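You operate a simulated robot arm through the tools that you are given. There is no shell and no other tool. Be economical: measure what you need, move in short steps, check, and stop when the job is done.

You are at the controls of a simulated two-armed robot. One attempt, no reset.

TASK
Slacken the grey clamp block's star knob and store the block in the cart drawer.
Fine: hold the block while you turn the knob; shut the drawer; leave the yellow block. Set down upright: grey clamp block. Where these are worked on the way, their far stop is far enough and under half their travel is too little: cart drawer.

Only the result counts: the job must be done as asked and must still hold three seconds after the hand-in. Knocking over, shifting, dropping, spilling or breaking anything else fails it.

THE ROBOT
Two 7-joint arms with fingered hands on one trunk, on a base that drives. Base frame: it is fixed to the floor where the robot stands at the start and does not move with it; the origin is under the middle of the robot, x ahead of it, y to its left, z up; the surface under the hand at the start is at about z = 85. Units: cm, degrees, N and s.
The left shoulder is at the start at [3.2, 9.2, 118.5], the right one opposite. With the tool pointing down near the work surface each hand reaches from about 10 to 54 cm from the robot's upright axis, wherever it stands, measured 20 degrees to its own side. Places, roughly: cart drawer [30, -30, 70]; cart drawer tray [30, -30, 70]; orange star knob [30, 0, 90]. Payload 2.1 kg a hand.
The TCP of each hand is the grasp point between the finger pads, 2 cm short of the fingertips. In the tool frame z runs along the fingers and y along their closing line. Largest opening 6.8 cm; the body of the gripper starts 2.3 cm behind the TCP. The gripper is a hand of 5 fingers: y runs from the thumb to the fingers, the wrist lies at [-1, -7.9, -13.1] in the tool frame.
Orientation is that of the tool frame in the base frame, as a unit quaternion [w, x, y, z]. With the fingers straight down and the wrist toward the robot, the tool's x, y and z point along [0, 1, 0], [1, 0, 0] and [0, 0, -1] of the base frame.

THE INTERFACE
- The arms move only by the tool servo_tool. It takes "left_moves", "right_moves" or both (then of equal length, played together; a hand with none holds still); each is a list of rows, each a list of 6 numbers: the shift along the tool's x, y, z in cm, then the turn, a rotation vector about the tool's x, y, z in degrees. In form: [[x, y, z, ax, ay, az], ...]. A call has 1 to 8 rows; each row is the pose to reach, as a shift and turn from the pose commanded when the call began, along the tool's axes at that moment. Each row takes 0.2 s and may step no farther than 5 cm and 8.6 degrees from the row before; otherwise, the whole call is refused. A pose out of reach is approached as far as the arm can. The call stops where the force on the tool passes 70 N (or 10 N more than at its start, if that is more) or the arm is blocked; 0.2 s more then pass. In this call time passes only in rows, and 0.2 s behind the last. It gives the time, the measured TCP pose, the force on the tool (base axes), the opening and the grip force at its end, in the units of the frame above (readings bear some noise), with the torque about the TCP (base axes, N m) and any sound that the robot's microphone picked up.
- Cameras (640 x 400 px; columns grow to the right, rows downward): "scene" is now at [8.45, -7.34, 134.49]; the picture's right is [-0.66, -0.75, 0.00], its down [-0.43, 0.38, -0.82] and it looks along [0.62, -0.54, -0.57] (base axes); focal length 214 px, centre (320, 200). "left" rides on the left gripper at [-5.4, -5.8, -7.2] in its tool frame; the picture's right is [-0.57, -0.39, 0.73], its down [0.73, -0.64, 0.23] and it looks along [0.38, 0.66, 0.65] (tool axes); focal length 226 px, centre (320, 200). "right" rides on the right gripper at [5.4, -5.8, -7.2] in its tool frame; the picture's right is [-0.57, 0.39, -0.73], its down [-0.73, -0.64, 0.23] and it looks along [-0.38, 0.66, 0.65] (tool axes); focal length 226 px, centre (320, 200). There is no depth. A picture from a camera that has moved, and an enlarged one, comes with that camera's place and axes in the base frame and with its lens. The place of the scene camera against the robot may be out by one fixed shift of up to 2.5 cm in any direction.
- snapshot(camera): a new picture of that camera. It takes no simulated time.
- move_column(by): slides the trunk up (or, below 0, down) by that many cm; the arms and the scene camera ride with it, the base frame stays. It gives what a move gives, with no picture.
- base_move(legs): drives the robot by 1 to 6 legs, each [ahead, left, turn to the left] in cm, cm and degrees, along the robot's own axes; the way and the turn of a leg run together, so that a leg with both is an arc; at most 150 cm and 180 degrees a leg. The arms and the cameras ride along, it lands a little off, and it stops where it bumps. It gives what a move gives.
- move_fingers(index, middle, ring, little, thumb_bend, thumb_turn, hand): sets how far each is bent, from 0 (flat) to 1 (curled in); at 0.3 the hand is open as for a grip, at 0.7 the pads meet at the TCP. One left out holds its place. A second passes; each finger stops where it meets its share of the squeeze, and holds until it gets a number again. It is the only way to open and close the hand. It gives what a move gives, with no picture; readings hold the bend of each and the force on index, middle, ring, little, thumb and palm. thumb_turn goes from beside the hand (0) to across from the fingers (1), as for a grip.
- head_to(pan, tilt): turns the head with the scene camera to pan (to the left, within 86 degrees either way) and tilt (down, from -29 to 69), counted from straight ahead of the robot. It gives what a move gives.
- enlarge(camera, box): a new picture of the part [left, top, right, bottom] of that camera's present view, enlarged. It takes no simulated time.
- sign_off(): hands the job in; it is judged then, once.

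Go step by step. Nothing tells you exact positions but the pictures and the camera data: compare them with the known pose of the tool, close in by small moves and look again before you grip or let go. The budget is 120 turns and 100 pictures, counting those below and the enlarged ones. Unless the task says otherwise, let go and move clear before handing in, and close with one line.

The tools are called after "Emit:" as name(argument=value, ...) on one line, values as JSON. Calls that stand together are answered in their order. servo_tool: Moves the arms, as the interface text tells. Its arguments: {"type":"object","properties":{"left_moves":{"type":"array","items":{"type":"array","items":{"type":"number"}}},"right_moves":{"type":"array","items":{"type":"array","items":{"type":"number"}}}},"required":[]} The other tools are called the same way: move_column (by) slides the trunk up or down; move_fingers (index, middle, ring, little, thumb_bend, thumb_turn, hand) moves the fingers one by one; base_move (legs) drives the base; head_to (pan, tilt) turns the head that bears the scene camera; snapshot (camera) takes a picture; enlarge (camera, box) takes an enlarged picture of a part of a camera's view; sign_off () hands the job in.

At the start:

```text
time: 0.0
left_tool_pos: [29.61, -4.45, 126.5]
left_tcp_rot: [-0.001, 0.707, 0.707, 0.0]
left_wrist_force: [0.0, -0.6, -0.4]
left_ft_torque: [0.0, 0.02, 0.03]
left_finger_gap: 6.75
left_gripper_force: 0.0
left_shape: jaw
left_bend: [0.3, 0.3, 0.3, 0.3, 0.3, 0.98]
left_finger forces: [0.0, 0.0, 0.1, 0.0, 0.0, 0.0]
right_tool_pos: [23.64, -27.48, 129.62]
right_tcp_rot: [0.0, 0.706, 0.708, -0.001]
right_wrist_force: [0.1, 0.8, 0.0]
right_ft_torque: [0.01, 0.0, 0.01]
right_finger_gap: 6.76
right_gripper_force: 0.0
right_shape: jaw
right_bend: [0.3, 0.3, 0.3, 0.3, 0.3, 0.98]
right_finger forces: [0.0, 0.0, 0.0, 0.1, 0.0, 0.0]
trunk travel left (down, up): [-42.5, 47.9]
robot x, y, heading: [-0.0, -0.04, -0.1]
head pan, tilt: [-41.0, 35.0]
```

scene: 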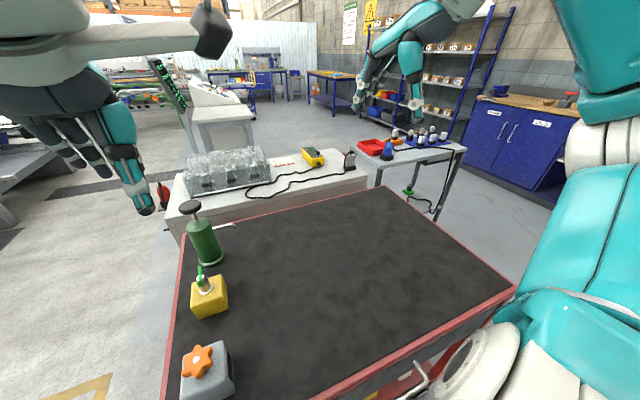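
right: 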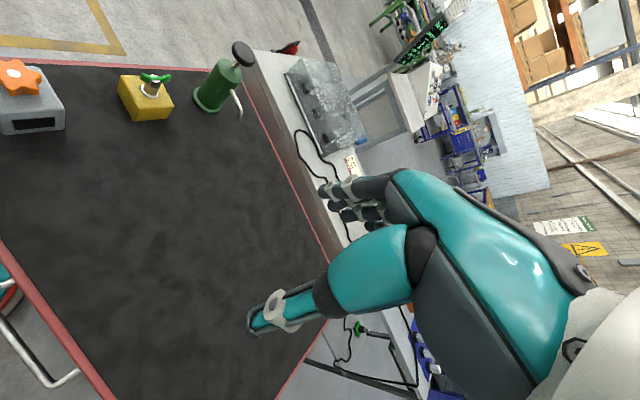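
left: 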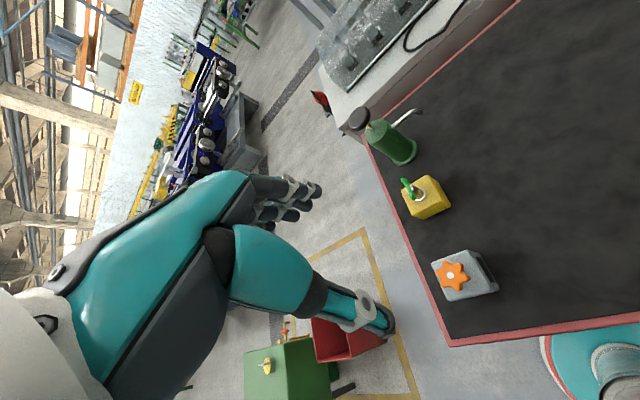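

The grey block with the orange knob sits at the cart's left edge, around [32, -1], and the drawer handle faces the robot at the near side. I'll look closer first.

Emit:
head_to(pan=-35, tilt=62)

Emit:
snapshot(camera="scene")

Emit:
enlarge(camera="left", box=[380, 220, 540, 320])

```text
time: 0.9
left_tool_pos: [29.52, -4.45, 126.49]
left_tcp_rot: [0.0, 0.707, 0.707, 0.0]
left_wrist_force: [0.6, 0.3, 0.1]
left_ft_torque: [0.05, -0.01, 0.02]
left_finger_gap: 6.74
left_gripper_force: 0.0
left_shape: jaw
left_bend: [0.3, 0.3, 0.3, 0.3, 0.3, 0.98]
left_finger forces: [0.0, 0.0, 0.0, 0.1, 0.0, 0.0]
right_tool_pos: [23.6, -27.57, 129.56]
right_tcp_rot: [0.001, 0.707, 0.707, -0.001]
right_wrist_force: [-0.5, 0.6, -0.2]
right_ft_torque: [-0.03, -0.01, 0.04]
right_finger_gap: 6.77
right_gripper_force: 0.0
right_shape: jaw
right_bend: [0.3, 0.3, 0.3, 0.3, 0.3, 0.98]
right_finger forces: [0.1, 0.1, 0.0, 0.1, 0.1, 0.0]
trunk travel left (down, up): [-42.5, 47.9]
robot x, y, heading: [-0.03, -0.06, 0.0]
head pan, tilt: [-35.0, 62.0]
```

```text
96 pictures are left
camera scene: at [7.07, -5.25, 130.83], right [-0.57, -0.82, 0.0], down [-0.72, 0.51, -0.47], along [0.39, -0.27, -0.88], focal length 214 px, centre (320, 200)
```

scene: 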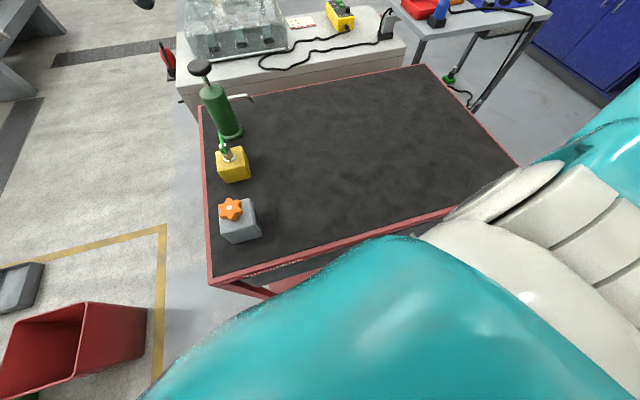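

```text
4.00 times, centred on (460, 270) of left
camera zoom: at [23.76, -9.99, 133.66], right [-0.39, -0.57, -0.73], down [-0.64, 0.73, -0.23], along [0.66, 0.38, -0.65], focal length 904 px, centre (-240, -80)
```

zoom: 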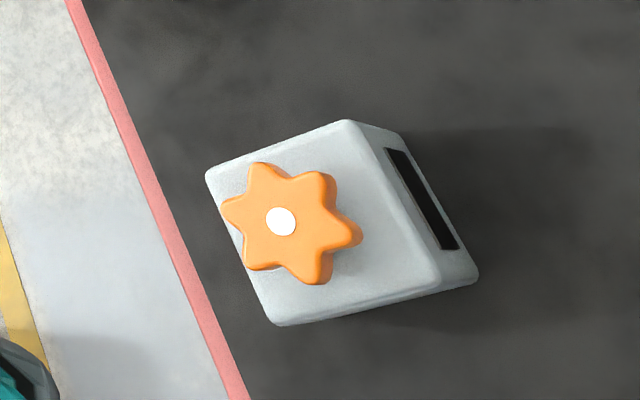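

Emit:
head_to(pan=-80, tilt=66)

Emit:
snapshot(camera="scene")

Emit:
enlarge(camera="right", box=[0, 0, 320, 400])

```text
time: 2.0
left_tool_pos: [29.51, -4.61, 126.63]
left_tcp_rot: [0.0, 0.707, 0.707, 0.0]
left_wrist_force: [-0.3, 0.3, -0.2]
left_ft_torque: [0.01, -0.01, 0.03]
left_finger_gap: 6.77
left_gripper_force: 0.1
left_shape: jaw
left_bend: [0.3, 0.3, 0.3, 0.3, 0.3, 0.98]
left_finger forces: [0.1, 0.0, 0.0, 0.0, 0.0, 0.1]
right_tool_pos: [23.48, -27.5, 129.61]
right_tcp_rot: [0.001, 0.706, 0.708, -0.001]
right_wrist_force: [-0.8, -0.8, 0.1]
right_ft_torque: [0.02, 0.02, 0.03]
right_finger_gap: 6.76
right_gripper_force: 0.0
right_shape: jaw
right_bend: [0.3, 0.3, 0.3, 0.3, 0.3, 0.98]
right_finger forces: [0.1, 0.0, 0.0, 0.1, 0.0, 0.1]
trunk travel left (down, up): [-42.5, 47.9]
robot x, y, heading: [-0.26, -0.12, 0.1]
head pan, tilt: [-80.0, 66.0]
```

```text
94 pictures are left
camera scene: at [2.84, -7.41, 130.39], right [-0.98, -0.17, 0.0], down [-0.16, 0.9, -0.41], along [0.07, -0.4, -0.91], focal length 214 px, centre (320, 200)
```

scene: 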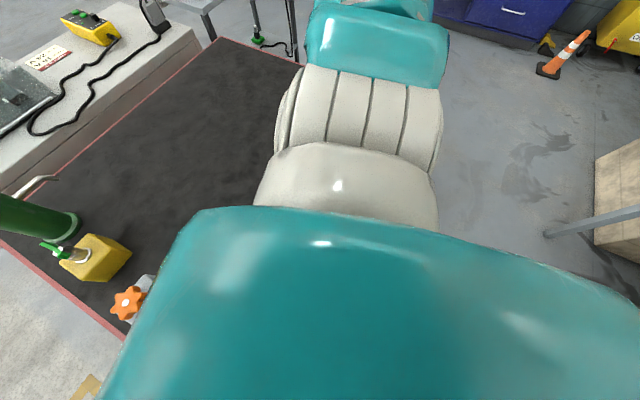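

```text
1.00 times, centred on (160, 200) of right (not enlarged: the box is as wide or as high as the picture)
camera zoom: at [17.63, -22.2, 136.7], right [0.39, -0.56, 0.73], down [-0.64, -0.73, -0.23], along [0.66, -0.38, -0.65], focal length 226 px, centre (480, 200)
```

zoom: 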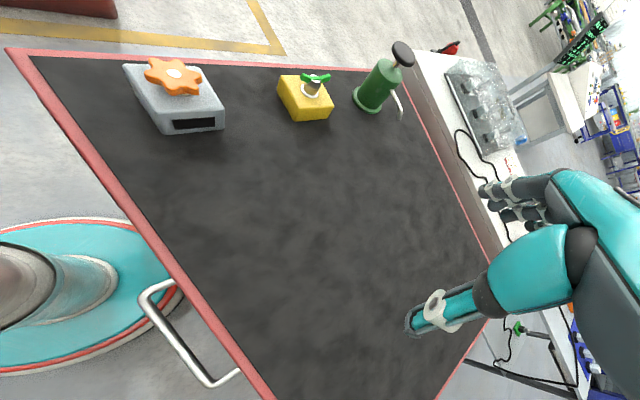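

Emit:
head_to(pan=-30, tilt=20)

Emit:
snapshot(camera="scene")

Emit:
enlarge(camera="left", box=[200, 150, 440, 350])

```text
time: 3.2
left_tool_pos: [29.67, -4.6, 126.51]
left_tcp_rot: [0.0, 0.707, 0.707, 0.0]
left_wrist_force: [0.1, 0.2, -0.6]
left_ft_torque: [-0.02, -0.01, 0.03]
left_finger_gap: 6.78
left_gripper_force: 0.0
left_shape: jaw
left_bend: [0.3, 0.3, 0.3, 0.3, 0.3, 0.98]
left_finger forces: [0.0, 0.1, 0.1, 0.1, 0.0, 0.0]
right_tool_pos: [23.56, -27.57, 129.62]
right_tcp_rot: [0.001, 0.706, 0.708, 0.0]
right_wrist_force: [-0.1, 0.5, 0.5]
right_ft_torque: [-0.03, -0.02, -0.01]
right_finger_gap: 6.78
right_gripper_force: 0.0
right_shape: jaw
right_bend: [0.3, 0.3, 0.3, 0.3, 0.3, 0.98]
right_finger forces: [0.0, 0.0, 0.0, 0.0, 0.1, 0.0]
trunk travel left (down, up): [-42.5, 47.9]
robot x, y, heading: [0.15, 0.28, 0.1]
head pan, tilt: [-30.0, 20.0]
```

```text
92 pictures are left
camera scene: at [9.86, -6.22, 136.86], right [-0.5, -0.87, 0.0], down [-0.3, 0.17, -0.94], along [0.81, -0.47, -0.34], focal length 214 px, centre (320, 200)
```

scene: 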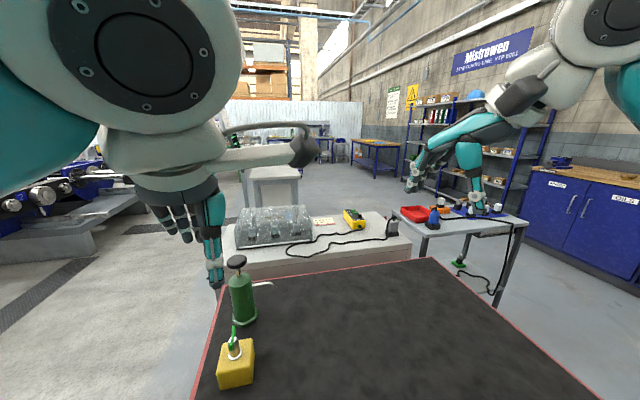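

```text
2.00 times, centred on (320, 250) of left
camera zoom: at [23.76, -9.99, 133.67], right [-0.39, -0.57, -0.73], down [-0.64, 0.73, -0.23], along [0.66, 0.38, -0.65], focal length 452 px, centre (320, 100)
```

zoom: 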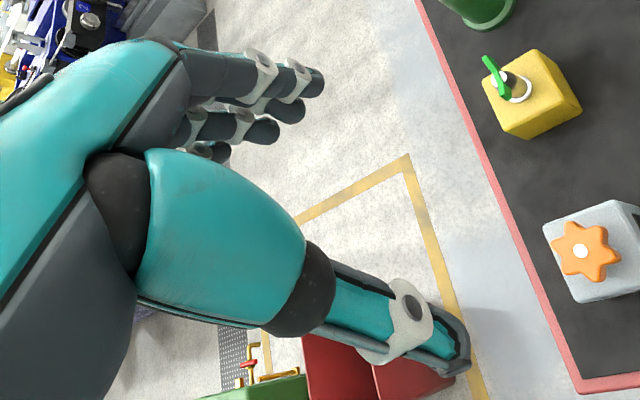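

Emit:
servo_tool(left_moves=[[2, 0.5, 1, 1.18, -7.43, 1.18], [4, 1, 2, 2.35, -14.87, 2.35], [6, 1.5, 3, 3.53, -22.3, 3.53], [8, 2, 4, 4.7, -29.73, 4.7], [10, 2.5, 5, 5.88, -37.2, 5.88], [12, 3, 6, 7.05, -44.6, 7.05]])

Emit:
move_fingers(hand="left", index=0.15, middle=0.15, ring=0.15, little=0.15, thumb_bend=0.15)

```text
time: 4.6
left_tool_pos: [32.62, 7.6, 120.39]
left_tcp_rot: [0.226, 0.694, 0.609, -0.311]
left_wrist_force: [0.1, -0.9, 0.1]
left_ft_torque: [0.01, 0.03, 0.01]
left_finger_gap: 6.77
left_gripper_force: 0.1
left_shape: jaw
left_bend: [0.3, 0.3, 0.3, 0.3, 0.3, 0.98]
left_finger forces: [0.1, 0.1, 0.0, 0.1, 0.1, 0.0]
right_tool_pos: [23.49, -27.5, 129.68]
right_tcp_rot: [0.0, 0.706, 0.708, -0.001]
right_wrist_force: [0.6, 0.2, 0.0]
right_ft_torque: [-0.03, -0.02, 0.02]
right_finger_gap: 6.77
right_gripper_force: 0.0
right_shape: jaw
right_bend: [0.3, 0.3, 0.3, 0.3, 0.3, 0.98]
right_finger forces: [0.1, 0.0, 0.0, 0.1, 0.1, 0.0]
trunk travel left (down, up): [-42.5, 47.9]
robot x, y, heading: [-0.06, 0.08, 0.0]
head pan, tilt: [-30.0, 20.0]
```

```text
time: 5.6
left_tool_pos: [32.67, 7.52, 120.52]
left_tcp_rot: [0.226, 0.694, 0.609, -0.311]
left_wrist_force: [0.4, 0.2, -0.6]
left_ft_torque: [-0.02, 0.03, -0.02]
left_finger_gap: 8.43
left_gripper_force: 0.1
left_shape: fingers
left_bend: [0.15, 0.15, 0.15, 0.15, 0.15, 0.98]
left_finger forces: [0.0, 0.0, 0.0, 0.0, 0.1, 0.0]
right_tool_pos: [23.55, -27.66, 129.51]
right_tcp_rot: [0.0, 0.707, 0.707, 0.0]
right_wrist_force: [0.0, 0.6, -0.4]
right_ft_torque: [0.0, 0.01, 0.0]
right_finger_gap: 6.76
right_gripper_force: 0.0
right_shape: jaw
right_bend: [0.3, 0.3, 0.3, 0.3, 0.3, 0.98]
right_finger forces: [0.0, 0.0, 0.1, 0.2, 0.0, 0.0]
trunk travel left (down, up): [-42.5, 47.9]
robot x, y, heading: [0.4, -0.02, 0.2]
head pan, tilt: [-30.0, 20.0]
```

Emit:
servo_tool(left_moves=[[2.58, 0.45, 1.75, 1.18, -7.43, 1.18], [5.16, 0.9, 3.5, 2.35, -14.87, 2.35], [7.74, 1.35, 5.25, 3.53, -22.3, 3.53], [10.3, 1.8, 7, 4.7, -29.73, 4.7], [12.9, 2.25, 8.75, 5.88, -37.2, 5.88], [15.5, 2.7, 10.5, 7.05, -44.6, 7.05]])

Emit:
head_to(pan=0, tilt=50)

Emit:
snapshot(camera="scene")

Emit:
snapshot(camera="left")

```text
time: 7.0
left_tool_pos: [34.58, 10.73, 101.98]
left_tcp_rot: [-0.416, -0.571, -0.416, 0.572]
left_wrist_force: [0.1, -0.4, -0.2]
left_ft_torque: [0.0, -0.01, 0.02]
left_finger_gap: 8.43
left_gripper_force: 0.0
left_shape: fingers
left_bend: [0.15, 0.15, 0.15, 0.15, 0.15, 0.98]
left_finger forces: [0.0, 0.0, 0.1, 0.0, 0.1, 0.0]
right_tool_pos: [23.65, -27.52, 129.74]
right_tcp_rot: [0.0, 0.706, 0.708, 0.0]
right_wrist_force: [1.5, 0.7, 0.6]
right_ft_torque: [-0.01, -0.02, -0.06]
right_finger_gap: 6.78
right_gripper_force: 0.0
right_shape: jaw
right_bend: [0.3, 0.3, 0.3, 0.3, 0.3, 0.98]
right_finger forces: [0.0, 0.0, 0.0, 0.0, 0.0, 0.0]
trunk travel left (down, up): [-42.5, 47.9]
robot x, y, heading: [0.07, -0.71, -0.1]
head pan, tilt: [-30.0, 20.0]
```

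```text
time: 8.0
left_tool_pos: [34.59, 10.84, 102.21]
left_tcp_rot: [-0.416, -0.572, -0.415, 0.572]
left_wrist_force: [-0.9, -0.3, 0.9]
left_ft_torque: [-0.01, -0.02, 0.01]
left_finger_gap: 8.39
left_gripper_force: 0.1
left_shape: fingers
left_bend: [0.15, 0.15, 0.15, 0.15, 0.15, 0.98]
left_finger forces: [0.1, 0.0, 0.0, 0.0, 0.0, 0.0]
right_tool_pos: [23.54, -27.57, 129.57]
right_tcp_rot: [0.001, 0.706, 0.708, 0.0]
right_wrist_force: [0.0, 0.0, 0.7]
right_ft_torque: [0.01, -0.01, 0.0]
right_finger_gap: 6.79
right_gripper_force: 0.0
right_shape: jaw
right_bend: [0.3, 0.3, 0.3, 0.3, 0.3, 0.98]
right_finger forces: [0.1, 0.0, 0.1, 0.0, 0.0, 0.0]
trunk travel left (down, up): [-42.5, 47.9]
robot x, y, heading: [0.32, 0.2, 0.1]
head pan, tilt: [0.0, 50.0]
```

```text
90 pictures are left
camera scene: at [9.5, -1.55, 132.32], right [0.0, -1.0, 0.0], down [-0.77, 0.0, -0.64], along [0.64, 0.0, -0.77], focal length 214 px, centre (320, 200)
```

scene: 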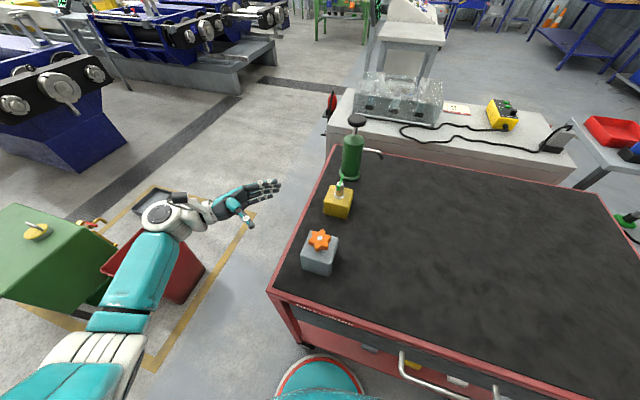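

```text
89 pictures are left
camera left: at [31.3, 19.36, 107.46], right [-0.59, -0.57, 0.57], down [-0.68, -0.02, -0.73], along [0.43, -0.82, -0.38], focal length 226 px, centre (320, 200)
```

left: 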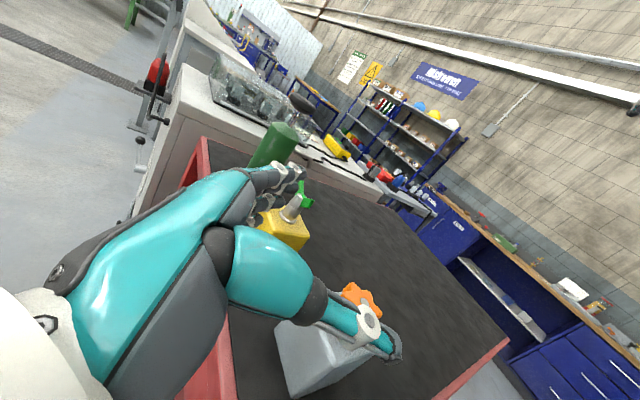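

Emit:
enlarge(camera="left", box=[230, 240, 430, 400])

Emit:
enlarge(camera="scene", box=[250, 180, 410, 280])

Emit:
enlarge(camera="scene", box=[260, 260, 500, 400])

```text
2.50 times, centred on (330, 320) of left
camera zoom: at [31.3, 19.36, 107.46], right [-0.59, -0.57, 0.57], down [-0.68, -0.02, -0.73], along [0.43, -0.82, -0.38], focal length 565 px, centre (295, -100)
```

zoom: 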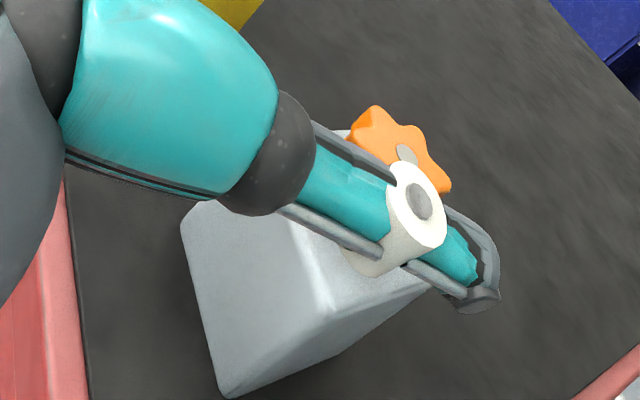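

```text
4.00 times, centred on (330, 230) of scene
camera zoom: at [9.5, -1.55, 132.32], right [0.0, -1.0, 0.0], down [-0.77, 0.0, -0.64], along [0.64, 0.0, -0.77], focal length 858 px, centre (280, 80)
```

zoom: 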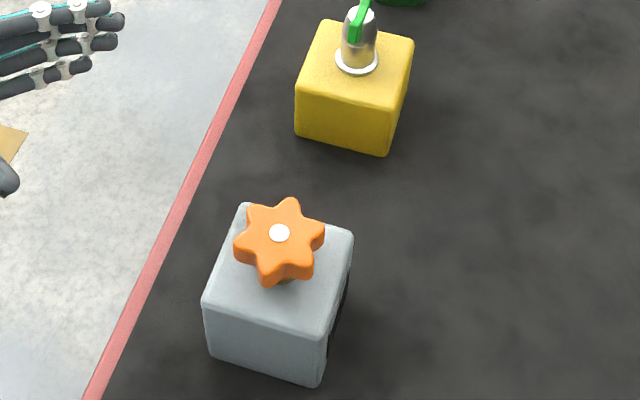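

```text
2.67 times, centred on (380, 330) of scene
camera zoom: at [9.5, -1.55, 132.32], right [0.0, -1.0, 0.0], down [-0.77, 0.0, -0.64], along [0.64, 0.0, -0.77], focal length 572 px, centre (160, -147)
```

zoom: 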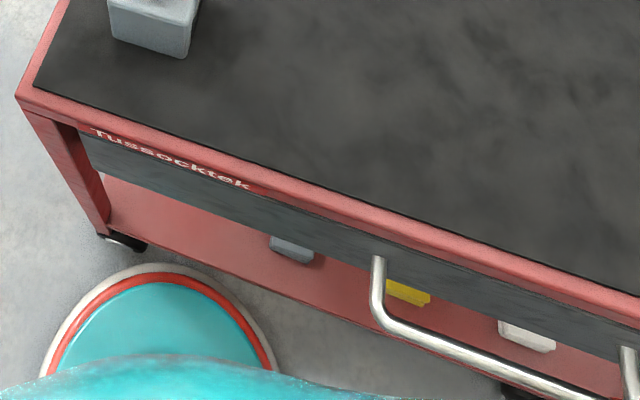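

Emit:
servo_tool(left_moves=[[4, 0, 0, 0, 0, 0], [8, 0, 0, 0, 0, 0], [11, 0, 0, 0, 0, 0], [13, 0, 0, 0, 0, 0], [13, 0, 2.5, 0, 0, 0], [13, 0, 5, 0, 0, 0]])

Emit:
snapshot(camera="left")

Emit:
enlarge(camera="scene", box=[200, 180, 400, 305])

```text
time: 9.4
left_tool_pos: [33.21, 5.99, 89.04]
left_tcp_rot: [0.416, 0.572, 0.416, -0.572]
left_wrist_force: [0.6, 0.3, -0.3]
left_ft_torque: [-0.01, 0.03, -0.01]
left_finger_gap: 8.43
left_gripper_force: 0.0
left_shape: fingers
left_bend: [0.15, 0.15, 0.15, 0.15, 0.15, 0.98]
left_finger forces: [0.1, 0.0, 0.0, 0.1, 0.0, 0.0]
left hand out of reach, approached as far as the arm can: row 4
right_tool_pos: [23.43, -27.62, 129.53]
right_tcp_rot: [0.001, 0.707, 0.708, 0.0]
right_wrist_force: [0.4, 0.1, 0.3]
right_ft_torque: [-0.02, 0.01, -0.01]
right_finger_gap: 6.77
right_gripper_force: 0.1
right_shape: jaw
right_bend: [0.3, 0.3, 0.3, 0.3, 0.3, 0.98]
right_finger forces: [0.0, 0.0, 0.1, 0.0, 0.1, 0.0]
trunk travel left (down, up): [-42.5, 47.9]
robot x, y, heading: [0.04, -0.07, 0.1]
head pan, tilt: [0.0, 50.0]
```

```text
85 pictures are left
camera left: at [29.78, 14.55, 94.43], right [-0.59, -0.57, 0.57], down [-0.68, -0.02, -0.73], along [0.43, -0.82, -0.38], focal length 226 px, centre (320, 200)
```

left: 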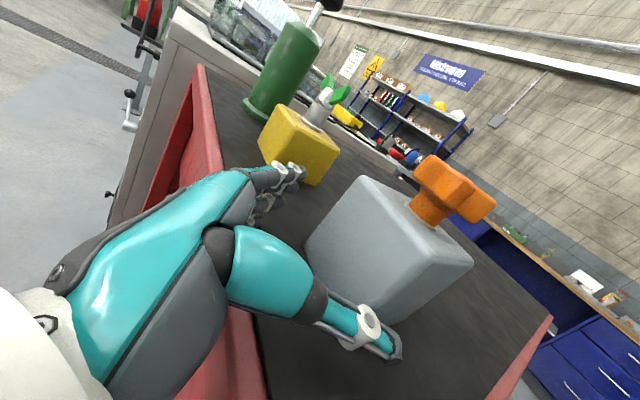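

```text
3.20 times, centred on (300, 242) of scene
camera zoom: at [9.49, -1.56, 132.31], right [0.0, -1.0, 0.0], down [-0.77, 0.0, -0.64], along [0.64, 0.0, -0.77], focal length 686 px, centre (384, 64)
```

zoom: 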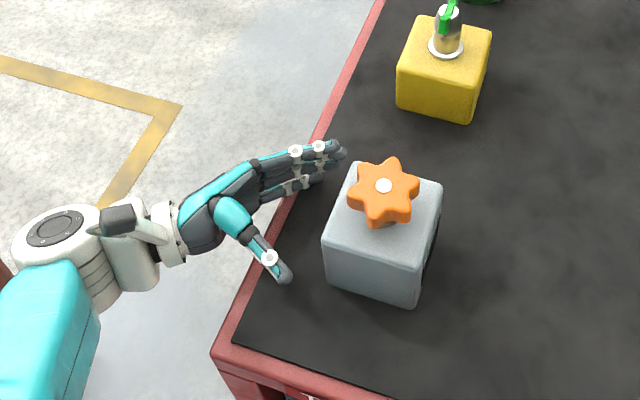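

Emit:
servo_tool(left_moves=[[0, 0, 1.7, 0, 0, 0], [0, 0, 3.4, 0, 0, 0], [0, 0, 4.8, 0, 0, 0]])

Emit:
snapshot(camera="left")

Emit:
enlarge(camera="scene", box=[220, 190, 380, 290])

```text
time: 10.2
left_tool_pos: [31.57, 1.44, 88.96]
left_tcp_rot: [0.416, 0.572, 0.416, -0.572]
left_wrist_force: [0.3, 0.7, 0.3]
left_ft_torque: [0.01, 0.0, 0.02]
left_finger_gap: 8.55
left_gripper_force: 1.2
left_shape: fingers
left_bend: [0.15, 0.15, 0.15, 0.15, 0.14, 0.98]
left_finger forces: [0.7, 0.1, 0.0, 0.5, 1.0, 0.0]
right_tool_pos: [23.62, -27.45, 129.6]
right_tcp_rot: [0.001, 0.706, 0.708, -0.001]
right_wrist_force: [-0.3, 0.0, -1.5]
right_ft_torque: [-0.01, -0.01, 0.02]
right_finger_gap: 6.78
right_gripper_force: 0.0
right_shape: jaw
right_bend: [0.3, 0.3, 0.3, 0.3, 0.3, 0.98]
right_finger forces: [0.0, 0.0, 0.0, 0.0, 0.0, 0.0]
trunk travel left (down, up): [-42.5, 47.9]
robot x, y, heading: [-0.19, -0.23, 0.0]
head pan, tilt: [0.0, 50.0]
```

```text
83 pictures are left
camera left: at [28.22, 10.02, 94.41], right [-0.59, -0.57, 0.57], down [-0.68, -0.02, -0.73], along [0.43, -0.82, -0.38], focal length 226 px, centre (320, 200)
```

left: 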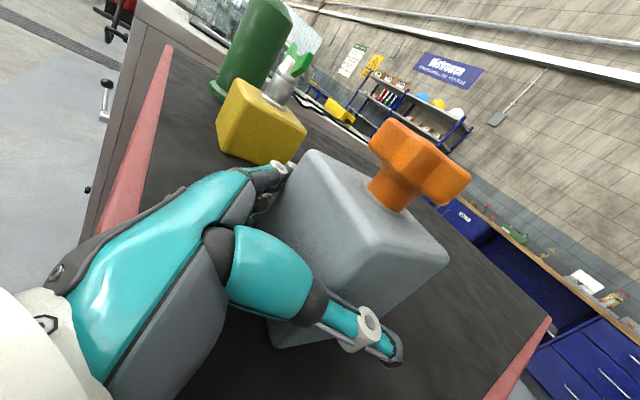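

```text
4.00 times, centred on (300, 240) of scene
camera zoom: at [9.5, -1.54, 132.31], right [0.0, -1.0, 0.0], down [-0.77, 0.0, -0.64], along [0.64, 0.0, -0.77], focal length 858 px, centre (400, 40)
```

zoom: 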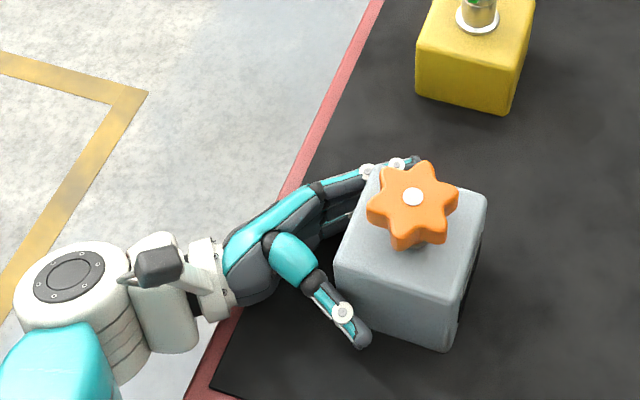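

Emit:
move_fingers(hand="left", index=0.6, middle=0.6, ring=0.6, little=0.6, thumb_bend=0.6)

Emit:
enlarge(camera="scene", box=[220, 190, 380, 290])

```text
time: 11.2
left_tool_pos: [31.45, 1.43, 88.99]
left_tcp_rot: [0.416, 0.572, 0.415, -0.572]
left_wrist_force: [3.8, -0.6, 6.1]
left_ft_torque: [-0.1, -0.42, 0.07]
left_finger_gap: 6.83
left_gripper_force: 39.6
left_shape: fingers
left_bend: [0.29, 0.46, 0.45, 0.5, 0.22, 0.9]
left_finger forces: [14.8, 6.6, 7.3, 12.6, 38.5, 0.0]
right_tool_pos: [23.57, -27.5, 129.59]
right_tcp_rot: [-0.001, 0.706, 0.708, 0.0]
right_wrist_force: [-0.1, 0.0, -0.7]
right_ft_torque: [0.01, 0.04, 0.02]
right_finger_gap: 6.76
right_gripper_force: 0.0
right_shape: jaw
right_bend: [0.3, 0.3, 0.3, 0.3, 0.3, 0.98]
right_finger forces: [0.0, 0.0, 0.1, 0.0, 0.0, 0.0]
trunk travel left (down, up): [-42.5, 47.9]
robot x, y, heading: [-0.23, -0.0, 0.1]
head pan, tilt: [0.0, 50.0]
```

```text
4.00 times, centred on (300, 240) of scene
camera zoom: at [9.51, -1.57, 132.32], right [0.0, -1.0, 0.0], down [-0.77, 0.0, -0.64], along [0.64, 0.0, -0.77], focal length 858 px, centre (400, 40)
```

zoom: 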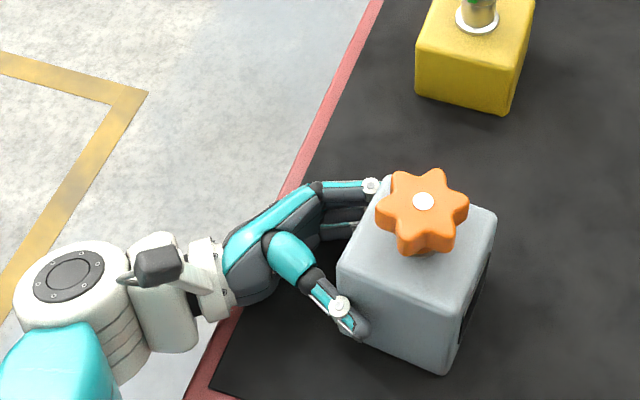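

Emit:
servo_tool(right_moves=[[3.4, 0.9, 2.5, 0, 0, -3], [6.8, 1.9, 5, 0, 0, -6], [10.2, 2.8, 7.5, 0, 0, -9], [13.5, 3.8, 10, 0, 0, -12], [16.9, 4.7, 12.5, 0, 0, -15], [20.3, 5.6, 15, 0, 0, -18], [23.7, 6.6, 16.5, 0, 0, -22], [27, 7.5, 18, 0, 0, -25]])

Emit:
snapshot(camera="right")

Emit:
snapshot(camera="scene")

```text
time: 13.0
left_tool_pos: [31.52, 1.47, 88.99]
left_tcp_rot: [0.417, 0.572, 0.415, -0.571]
left_wrist_force: [4.0, -1.0, 5.5]
left_ft_torque: [-0.14, -0.47, 0.14]
left_finger_gap: 6.86
left_gripper_force: 39.5
left_shape: fingers
left_bend: [0.29, 0.46, 0.45, 0.5, 0.22, 0.89]
left_finger forces: [15.2, 6.7, 7.3, 12.4, 38.1, 0.0]
right_tool_pos: [30.89, -0.61, 111.54]
right_tcp_rot: [0.001, 0.538, 0.843, 0.001]
right_wrist_force: [-0.1, -0.4, -0.1]
right_ft_torque: [-0.01, 0.04, 0.03]
right_finger_gap: 6.79
right_gripper_force: 0.1
right_shape: jaw
right_bend: [0.3, 0.3, 0.3, 0.3, 0.3, 0.98]
right_finger forces: [0.0, 0.1, 0.0, 0.1, 0.1, 0.1]
trunk travel left (down, up): [-42.5, 47.9]
robot x, y, heading: [-0.08, -0.08, 0.1]
head pan, tilt: [0.0, 50.0]
```

```text
80 pictures are left
camera right: at [23.26, 1.8, 118.68], right [0.59, -0.35, 0.73], down [-0.27, -0.94, -0.23], along [0.76, -0.06, -0.64], focal length 226 px, centre (320, 200)
```

right: 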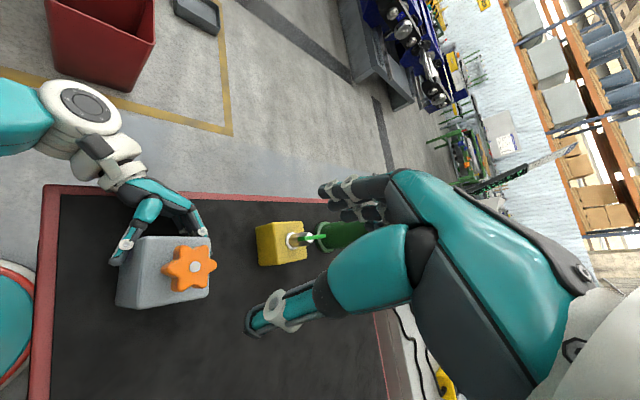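

```text
79 pictures are left
camera scene: at [9.53, -1.56, 132.31], right [0.0, -1.0, 0.0], down [-0.77, 0.0, -0.64], along [0.64, 0.0, -0.77], focal length 214 px, centre (320, 200)
```

scene: 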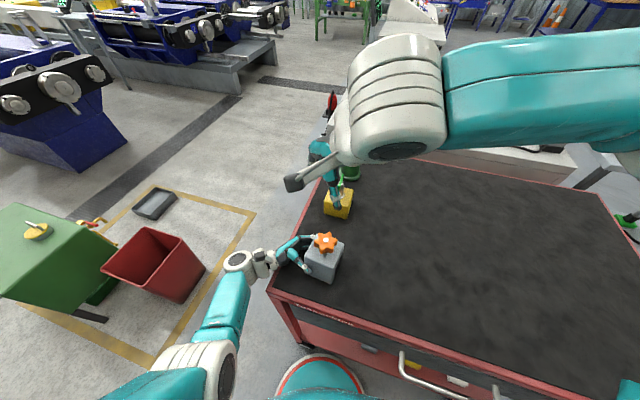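

Emit:
servo_tool(right_moves=[[0, -0.1, 4.5, 0, 0, 0], [-0.1, -0.2, 9, 0, 0, 0], [-0.15, -0.2, 12.5, 0, 0, 0]])

Emit:
snapshot(camera="right")

Emit:
enlarge(camera="scene", box=[240, 180, 400, 280])

Emit:
snapshot(camera="left")

```text
time: 13.8
left_tool_pos: [31.53, 1.44, 89.0]
left_tcp_rot: [0.416, 0.572, 0.415, -0.572]
left_wrist_force: [3.2, -0.3, 6.9]
left_ft_torque: [-0.15, -0.35, 0.06]
left_finger_gap: 6.81
left_gripper_force: 39.0
left_shape: fingers
left_bend: [0.29, 0.47, 0.45, 0.5, 0.22, 0.89]
left_finger forces: [14.7, 6.5, 6.9, 11.6, 37.9, 0.1]
right_tool_pos: [30.54, -3.62, 100.72]
right_tcp_rot: [0.0, 0.535, 0.845, 0.001]
right_wrist_force: [0.7, 0.1, -0.3]
right_ft_torque: [0.02, 0.04, -0.03]
right_finger_gap: 6.78
right_gripper_force: 0.1
right_shape: jaw
right_bend: [0.3, 0.3, 0.3, 0.3, 0.3, 0.98]
right_finger forces: [0.1, 0.0, 0.0, 0.1, 0.0, 0.1]
right hand out of reach, approached as far as the arm can: row 1, 2, 3
trunk travel left (down, up): [-42.5, 47.9]
robot x, y, heading: [0.17, -0.19, -0.4]
head pan, tilt: [0.0, 50.0]
```

```text
78 pictures are left
camera right: at [22.84, -1.17, 107.79], right [0.59, -0.35, 0.73], down [-0.27, -0.94, -0.23], along [0.76, -0.06, -0.65], focal length 226 px, centre (320, 200)
```

right: 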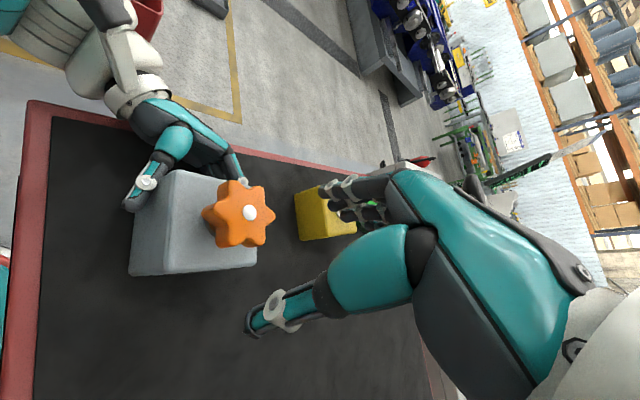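

```text
4.00 times, centred on (320, 230) of scene
camera zoom: at [9.49, -1.54, 132.31], right [0.0, -1.0, 0.0], down [-0.77, 0.0, -0.64], along [0.64, 0.0, -0.77], focal length 858 px, centre (320, 80)
```

zoom: 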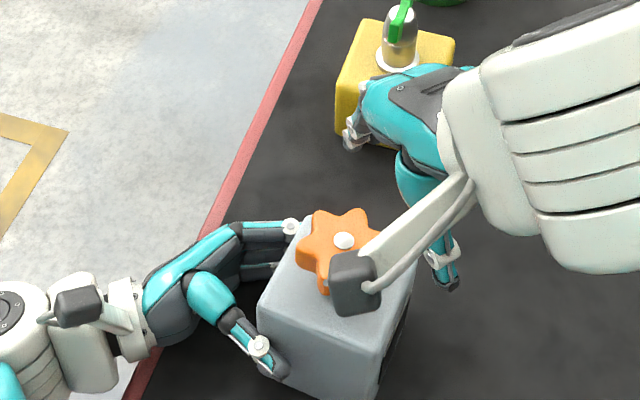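

```text
76 pictures are left
camera left: at [28.22, 10.04, 94.4], right [-0.59, -0.57, 0.57], down [-0.68, -0.02, -0.73], along [0.43, -0.82, -0.38], focal length 226 px, centre (320, 200)
```

left: 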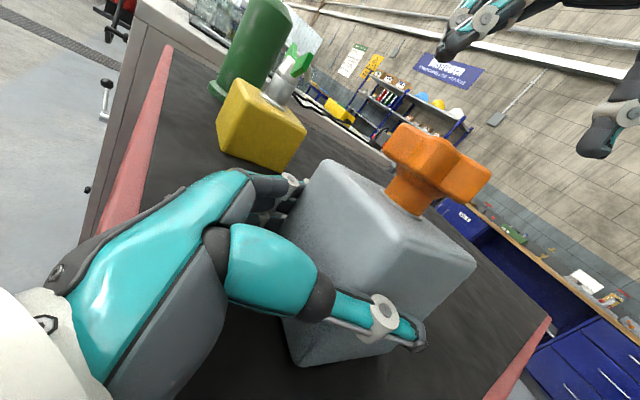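

Emit:
servo_tool(right_moves=[[0, 0, -1, 0, 0, -7.5], [0, 0, -2, 0, 0, -15], [0, 0, -2, 0, 0, -22.5], [0, 0, -2, 0, 0, -30], [0, 0, -2, 0, 0, -37.5], [0, 0, -2, 0, 0, -45], [0, 0, -2, 0, 0, -52.5], [0, 0, -2, 0, 0, -60]])

```text
time: 15.6
left_tool_pos: [31.46, 1.45, 89.09]
left_tcp_rot: [-0.415, -0.572, -0.416, 0.573]
left_wrist_force: [2.7, 0.1, 6.1]
left_ft_torque: [-0.1, -0.41, 0.04]
left_finger_gap: 6.81
left_gripper_force: 39.4
left_shape: fingers
left_bend: [0.29, 0.47, 0.45, 0.5, 0.22, 0.89]
left_finger forces: [14.6, 6.5, 6.9, 11.6, 38.0, 0.1]
right_tool_pos: [30.57, -3.53, 102.69]
right_tcp_rot: [0.0, 0.041, 0.999, 0.0]
right_wrist_force: [-0.5, 0.1, -0.9]
right_ft_torque: [-0.05, 0.02, 0.01]
right_finger_gap: 6.78
right_gripper_force: 0.0
right_shape: jaw
right_bend: [0.3, 0.3, 0.3, 0.3, 0.3, 0.98]
right_finger forces: [0.0, 0.0, 0.0, 0.1, 0.0, 0.0]
trunk travel left (down, up): [-42.5, 47.9]
robot x, y, heading: [0.15, 0.39, 0.1]
head pan, tilt: [0.0, 50.0]
```

Emit:
servo_tool(right_moves=[[0, 2.7, 0, 0, 0, 0], [0, 2.7, 3.7, 0, 0, 0]])

Emit:
snapshot(camera="right")

Emit:
enlarge(camera="left", box=[360, 0, 600, 240])

```text
time: 16.2
left_tool_pos: [31.6, 1.4, 89.07]
left_tcp_rot: [-0.415, -0.571, -0.417, 0.572]
left_wrist_force: [2.5, 0.4, 7.0]
left_ft_torque: [-0.09, -0.37, 0.01]
left_finger_gap: 6.8
left_gripper_force: 38.3
left_shape: fingers
left_bend: [0.29, 0.47, 0.46, 0.5, 0.22, 0.89]
left_finger forces: [14.7, 6.4, 6.8, 11.5, 38.2, 0.0]
right_tool_pos: [29.96, -2.27, 99.89]
right_tcp_rot: [0.0, 0.043, 0.999, 0.001]
right_wrist_force: [-0.7, 0.0, 0.5]
right_ft_torque: [0.05, 0.0, 0.01]
right_finger_gap: 6.77
right_gripper_force: 0.1
right_shape: jaw
right_bend: [0.3, 0.3, 0.3, 0.3, 0.3, 0.98]
right_finger forces: [0.1, 0.0, 0.1, 0.0, 0.1, 0.1]
right hand out of reach, approached as far as the arm can: row 2
trunk travel left (down, up): [-42.5, 47.9]
robot x, y, heading: [-0.13, -0.18, -0.1]
head pan, tilt: [0.0, 50.0]
```

```text
75 pictures are left
camera right: at [23.97, -7.71, 107.09], right [0.6, 0.34, 0.73], down [0.68, -0.7, -0.23], along [0.43, 0.63, -0.65], focal length 226 px, centre (320, 200)
```

right: 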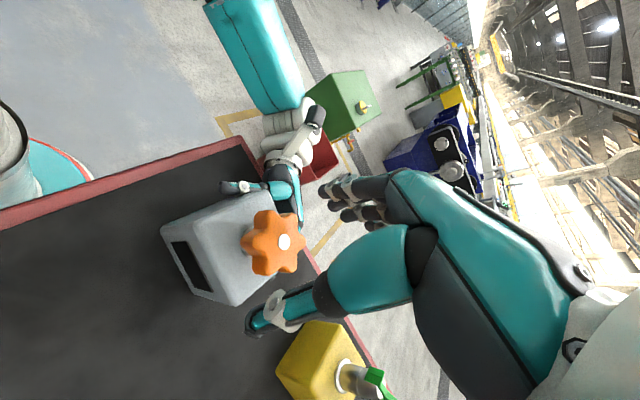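

```text
1.67 times, centred on (480, 120) of left
camera zoom: at [28.22, 10.05, 94.4], right [-0.59, -0.57, 0.57], down [-0.68, -0.02, -0.73], along [0.43, -0.82, -0.38], focal length 377 px, centre (53, 333)
```

zoom: 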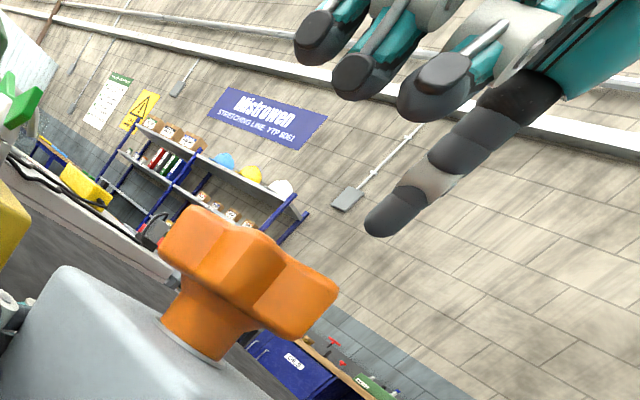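

Emit:
move_fingers(hand="left", index=0.15, middle=0.15, ring=0.15, little=0.15, thumb_bend=0.12, thumb_turn=1)

Emit:
servo_tool(left_moves=[[0, 0, -2.5, 0, 0, 0], [0, 0, -5, 0, 0, 0], [0, 0, -8, 0, 0, 0], [-4, 0, -8, 0, 0, 0], [-6, 0, -8, 0, 0, 0]], right_moves=[[0, -1, -3, 0, 0, 0], [0, -2, -6, 0, 0, 0], [0, -3, -9, 0, 0, 0], [0, -4, -12, 0, 0, 0], [0, -4, -14, 0, 0, 0]])

Emit:
base_move(legs=[[-8, 6, 0]])

Emit:
snapshot(camera="scene")

```text
time: 17.2
left_tool_pos: [31.63, 1.53, 88.98]
left_tcp_rot: [0.415, 0.572, 0.416, -0.572]
left_wrist_force: [-1.0, 1.3, -0.7]
left_ft_torque: [0.01, -0.01, 0.0]
left_finger_gap: 8.69
left_gripper_force: 0.6
left_shape: fingers
left_bend: [0.15, 0.15, 0.15, 0.15, 0.1, 0.96]
left_finger forces: [0.1, 0.0, 0.0, 0.1, 1.6, 0.0]
right_tool_pos: [29.94, -2.32, 99.87]
right_tcp_rot: [0.0, 0.043, 0.999, 0.0]
right_wrist_force: [-0.3, 0.3, 0.3]
right_ft_torque: [-0.01, 0.0, 0.01]
right_finger_gap: 6.78
right_gripper_force: 0.0
right_shape: jaw
right_bend: [0.3, 0.3, 0.3, 0.3, 0.3, 0.98]
right_finger forces: [0.0, 0.1, 0.0, 0.0, 0.0, 0.0]
trunk travel left (down, up): [-42.5, 47.9]
robot x, y, heading: [0.02, 0.02, -0.2]
head pan, tilt: [0.0, 50.0]
```

```text
time: 18.4
left_tool_pos: [34.05, 9.09, 95.02]
left_tcp_rot: [0.416, 0.572, 0.416, -0.572]
left_wrist_force: [0.7, -0.5, -0.1]
left_ft_torque: [-0.01, -0.02, 0.02]
left_finger_gap: 8.59
left_gripper_force: 0.0
left_shape: fingers
left_bend: [0.15, 0.15, 0.15, 0.15, 0.12, 0.96]
left_finger forces: [0.0, 0.0, 0.0, 0.1, 0.0, 0.0]
right_tool_pos: [29.64, -6.16, 113.95]
right_tcp_rot: [0.0, 0.043, 0.999, 0.0]
right_wrist_force: [0.4, -0.3, -0.5]
right_ft_torque: [-0.03, -0.01, 0.03]
right_finger_gap: 6.79
right_gripper_force: 0.1
right_shape: jaw
right_bend: [0.3, 0.3, 0.3, 0.3, 0.3, 0.98]
right_finger forces: [0.1, 0.0, 0.1, 0.0, 0.1, 0.0]
trunk travel left (down, up): [-42.5, 47.9]
robot x, y, heading: [0.13, -0.0, -0.1]
head pan, tilt: [0.0, 50.0]
```

```text
time: 19.5
left_tool_pos: [26.07, 14.99, 95.02]
left_tcp_rot: [0.416, 0.572, 0.416, -0.572]
left_wrist_force: [-0.2, 0.3, 0.1]
left_ft_torque: [0.02, 0.02, -0.02]
left_finger_gap: 8.6
left_gripper_force: 0.0
left_shape: fingers
left_bend: [0.15, 0.15, 0.15, 0.15, 0.12, 0.96]
left_finger forces: [0.0, 0.0, 0.0, 0.0, 0.1, 0.0]
right_tool_pos: [21.51, -0.24, 114.04]
right_tcp_rot: [0.0, 0.043, 0.999, -0.001]
right_wrist_force: [1.1, -0.1, 0.5]
right_ft_torque: [0.01, -0.01, -0.03]
right_finger_gap: 6.78
right_gripper_force: 0.0
right_shape: jaw
right_bend: [0.3, 0.3, 0.3, 0.3, 0.3, 0.98]
right_finger forces: [0.1, 0.1, 0.0, 0.0, 0.0, 0.0]
trunk travel left (down, up): [-42.5, 47.9]
robot x, y, heading: [-7.67, 5.86, -0.1]
head pan, tilt: [0.0, 50.0]
```

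```text
73 pictures are left
camera scene: at [1.44, 4.46, 132.31], right [0.0, -1.0, 0.0], down [-0.77, 0.0, -0.64], along [0.64, 0.0, -0.77], focal length 214 px, centre (320, 200)
```

scene: 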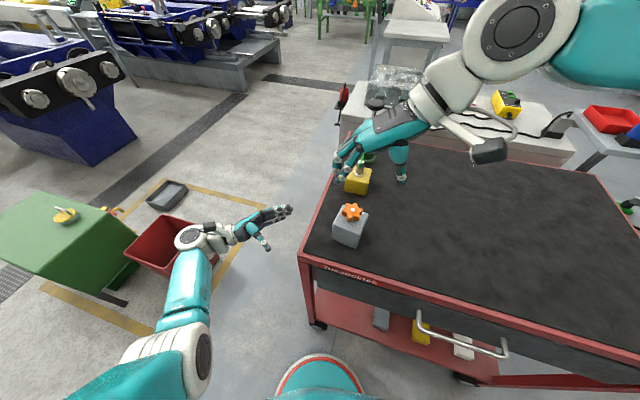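

Emit:
servo_tool(right_moves=[[-4.6, 0, 0, 0, 0, 0], [-9.3, 0.3, 0, 0, 0, 0], [-9.3, 0.3, 4.5, 0, 0, 0], [-9.3, 0.3, 9, 0, 0, 0], [-9.3, 0.3, 12.5, 0, 0, 0], [-9.3, 0.3, 15.5, 0, 0, 0]])

Emit:
snapshot(camera="right")

Emit:
snapshot(camera="left")

```text
time: 20.9
left_tool_pos: [26.01, 15.07, 94.9]
left_tcp_rot: [-0.415, -0.572, -0.416, 0.572]
left_wrist_force: [0.2, -0.3, 0.7]
left_ft_torque: [0.01, -0.03, 0.03]
left_finger_gap: 8.57
left_gripper_force: 0.0
left_shape: fingers
left_bend: [0.15, 0.15, 0.15, 0.15, 0.12, 0.96]
left_finger forces: [0.0, 0.0, 0.0, 0.0, 0.0, 0.0]
right_tool_pos: [28.43, -2.31, 100.22]
right_tcp_rot: [0.0, 0.042, 0.999, -0.001]
right_wrist_force: [-0.7, 0.4, 0.1]
right_ft_torque: [0.01, -0.01, 0.02]
right_finger_gap: 6.78
right_gripper_force: 0.1
right_shape: jaw
right_bend: [0.3, 0.3, 0.3, 0.3, 0.3, 0.98]
right_finger forces: [0.0, 0.0, 0.0, 0.1, 0.0, 0.0]
right hand out of reach, approached as far as the arm can: row 4, 5, 6
trunk travel left (down, up): [-42.5, 47.9]
robot x, y, heading: [-7.63, 6.08, -0.1]
head pan, tilt: [0.0, 50.0]
```

```text
72 pictures are left
camera right: at [22.44, -7.82, 107.2], right [0.6, 0.34, 0.73], down [0.68, -0.7, -0.23], along [0.43, 0.63, -0.65], focal length 226 px, centre (320, 200)
```

right: 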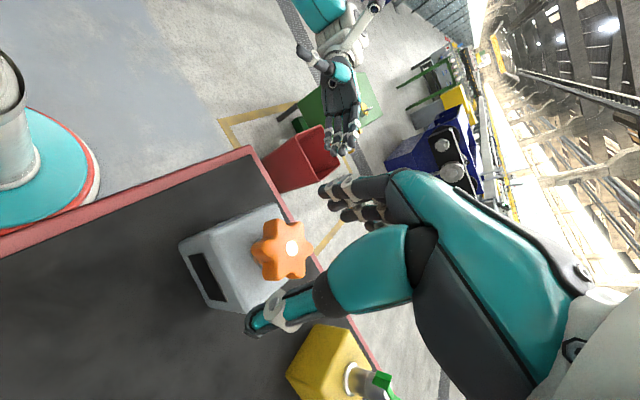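

```text
71 pictures are left
camera left: at [22.77, 23.66, 100.36], right [-0.59, -0.57, 0.57], down [-0.68, -0.02, -0.73], along [0.43, -0.82, -0.38], focal length 226 px, centre (320, 200)
```

left: 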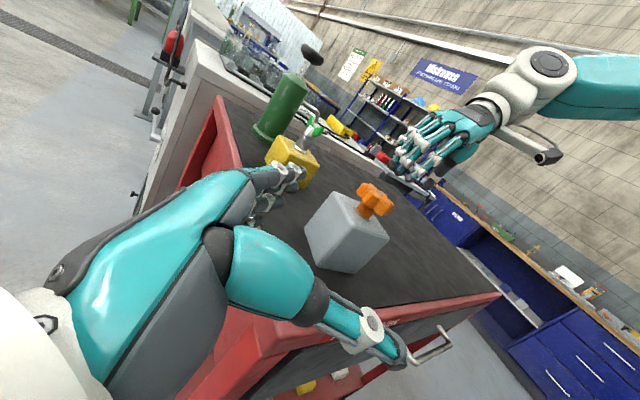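

Emit:
servo_tool(right_moves=[[0, 0, -3, 0, 0, 8], [0, 0, -4, 0, 0, 16], [0, 0, -4, 0, 0, 24], [0, 0, -4, 0, 0, 32], [0, 0, -4, 0, 0, 40], [0, 0, -4, 0, 0, 48], [-1, 0.5, -4, 0, 0, 54], [-2.4, 1.5, -4, 0, 0, 60]])

Emit:
servo_tool(right_moves=[[0, 0, 3, 0, 0, 0], [0, 0, 5, 0, 0, 0], [0, 0, 6.5, 0, 0, 0]])

```text
time: 22.7
left_tool_pos: [26.09, 14.99, 94.9]
left_tcp_rot: [-0.416, -0.572, -0.416, 0.572]
left_wrist_force: [0.2, 0.3, -1.0]
left_ft_torque: [0.01, -0.01, 0.02]
left_finger_gap: 8.59
left_gripper_force: 0.1
left_shape: fingers
left_bend: [0.15, 0.15, 0.15, 0.15, 0.12, 0.96]
left_finger forces: [0.0, 0.0, 0.1, 0.0, 0.0, 0.0]
right_tool_pos: [30.83, -0.91, 104.17]
right_tcp_rot: [0.0, 0.538, 0.843, 0.0]
right_wrist_force: [0.3, 0.1, -0.3]
right_ft_torque: [-0.01, 0.03, 0.0]
right_finger_gap: 6.75
right_gripper_force: 0.0
right_shape: jaw
right_bend: [0.3, 0.3, 0.3, 0.3, 0.3, 0.98]
right_finger forces: [0.0, 0.0, 0.0, 0.1, 0.0, 0.1]
trunk travel left (down, up): [-42.5, 47.9]
robot x, y, heading: [-7.9, 6.43, 0.2]
head pan, tilt: [0.0, 50.0]
```

```text
time: 23.5
left_tool_pos: [26.09, 15.01, 95.03]
left_tcp_rot: [-0.415, -0.572, -0.415, 0.573]
left_wrist_force: [-0.1, -0.2, -0.9]
left_ft_torque: [-0.03, 0.01, 0.03]
left_finger_gap: 8.6
left_gripper_force: 0.0
left_shape: fingers
left_bend: [0.15, 0.15, 0.15, 0.15, 0.12, 0.96]
left_finger forces: [0.0, 0.1, 0.1, 0.1, 0.0, 0.0]
right_tool_pos: [30.1, -1.92, 98.46]
right_tcp_rot: [-0.001, 0.536, 0.844, 0.001]
right_wrist_force: [0.3, 0.0, 0.0]
right_ft_torque: [0.04, -0.02, -0.01]
right_finger_gap: 6.78
right_gripper_force: 0.1
right_shape: jaw
right_bend: [0.3, 0.3, 0.3, 0.3, 0.3, 0.98]
right_finger forces: [0.0, 0.0, 0.0, 0.1, 0.0, 0.0]
right hand out of reach, approached as far as the arm can: row 2, 3
trunk travel left (down, up): [-42.5, 47.9]
robot x, y, heading: [-7.82, 6.01, 0.1]
head pan, tilt: [0.0, 50.0]
```

Emit:
move_column(by=10)

Emit:
servo_tool(right_moves=[[0, 0, 4, 0, 0, 0], [0.5, 1, 8, 0, 0, 0], [0.6, 1.1, 10, 0, 0, 0], [0.6, 1.1, 11.5, 0, 0, 0]])

```text
time: 24.8
left_tool_pos: [26.09, 15.08, 104.93]
left_tcp_rot: [0.415, 0.573, 0.415, -0.572]
left_wrist_force: [0.0, 0.1, -0.2]
left_ft_torque: [0.0, 0.01, 0.02]
left_finger_gap: 8.57
left_gripper_force: 0.1
left_shape: fingers
left_bend: [0.15, 0.15, 0.15, 0.15, 0.12, 0.96]
left_finger forces: [0.1, 0.0, 0.0, 0.1, 0.0, 0.0]
right_tool_pos: [30.15, -2.14, 109.52]
right_tcp_rot: [0.01, 0.536, 0.844, 0.006]
right_wrist_force: [0.3, -0.3, 0.4]
right_ft_torque: [0.0, 0.02, 0.0]
right_finger_gap: 6.78
right_gripper_force: 0.1
right_shape: jaw
right_bend: [0.3, 0.3, 0.3, 0.3, 0.3, 0.98]
right_finger forces: [0.0, 0.1, 0.0, 0.0, 0.0, 0.0]
trunk travel left (down, up): [-52.5, 37.9]
robot x, y, heading: [-8.23, 6.11, 0.1]
head pan, tilt: [0.0, 50.0]
```

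```text
time: 25.8
left_tool_pos: [26.22, 15.05, 105.03]
left_tcp_rot: [-0.415, -0.571, -0.416, 0.572]
left_wrist_force: [-1.7, -0.6, 0.1]
left_ft_torque: [-0.02, 0.04, 0.0]
left_finger_gap: 8.56
left_gripper_force: 0.0
left_shape: fingers
left_bend: [0.15, 0.15, 0.15, 0.15, 0.12, 0.96]
left_finger forces: [0.0, 0.0, 0.0, 0.0, 0.0, 0.0]
right_tool_pos: [27.85, -5.37, 105.0]
right_tcp_rot: [0.011, 0.535, 0.844, 0.006]
right_wrist_force: [-0.5, -0.4, -0.5]
right_ft_torque: [-0.04, 0.01, -0.01]
right_finger_gap: 6.79
right_gripper_force: 0.1
right_shape: jaw
right_bend: [0.3, 0.3, 0.3, 0.3, 0.3, 0.98]
right_finger forces: [0.1, 0.1, 0.0, 0.0, 0.0, 0.1]
right hand out of reach, approached as far as the arm can: row 1, 2, 3, 4
trunk travel left (down, up): [-52.5, 37.9]
robot x, y, heading: [-7.97, 5.72, 0.1]
head pan, tilt: [0.0, 50.0]
```

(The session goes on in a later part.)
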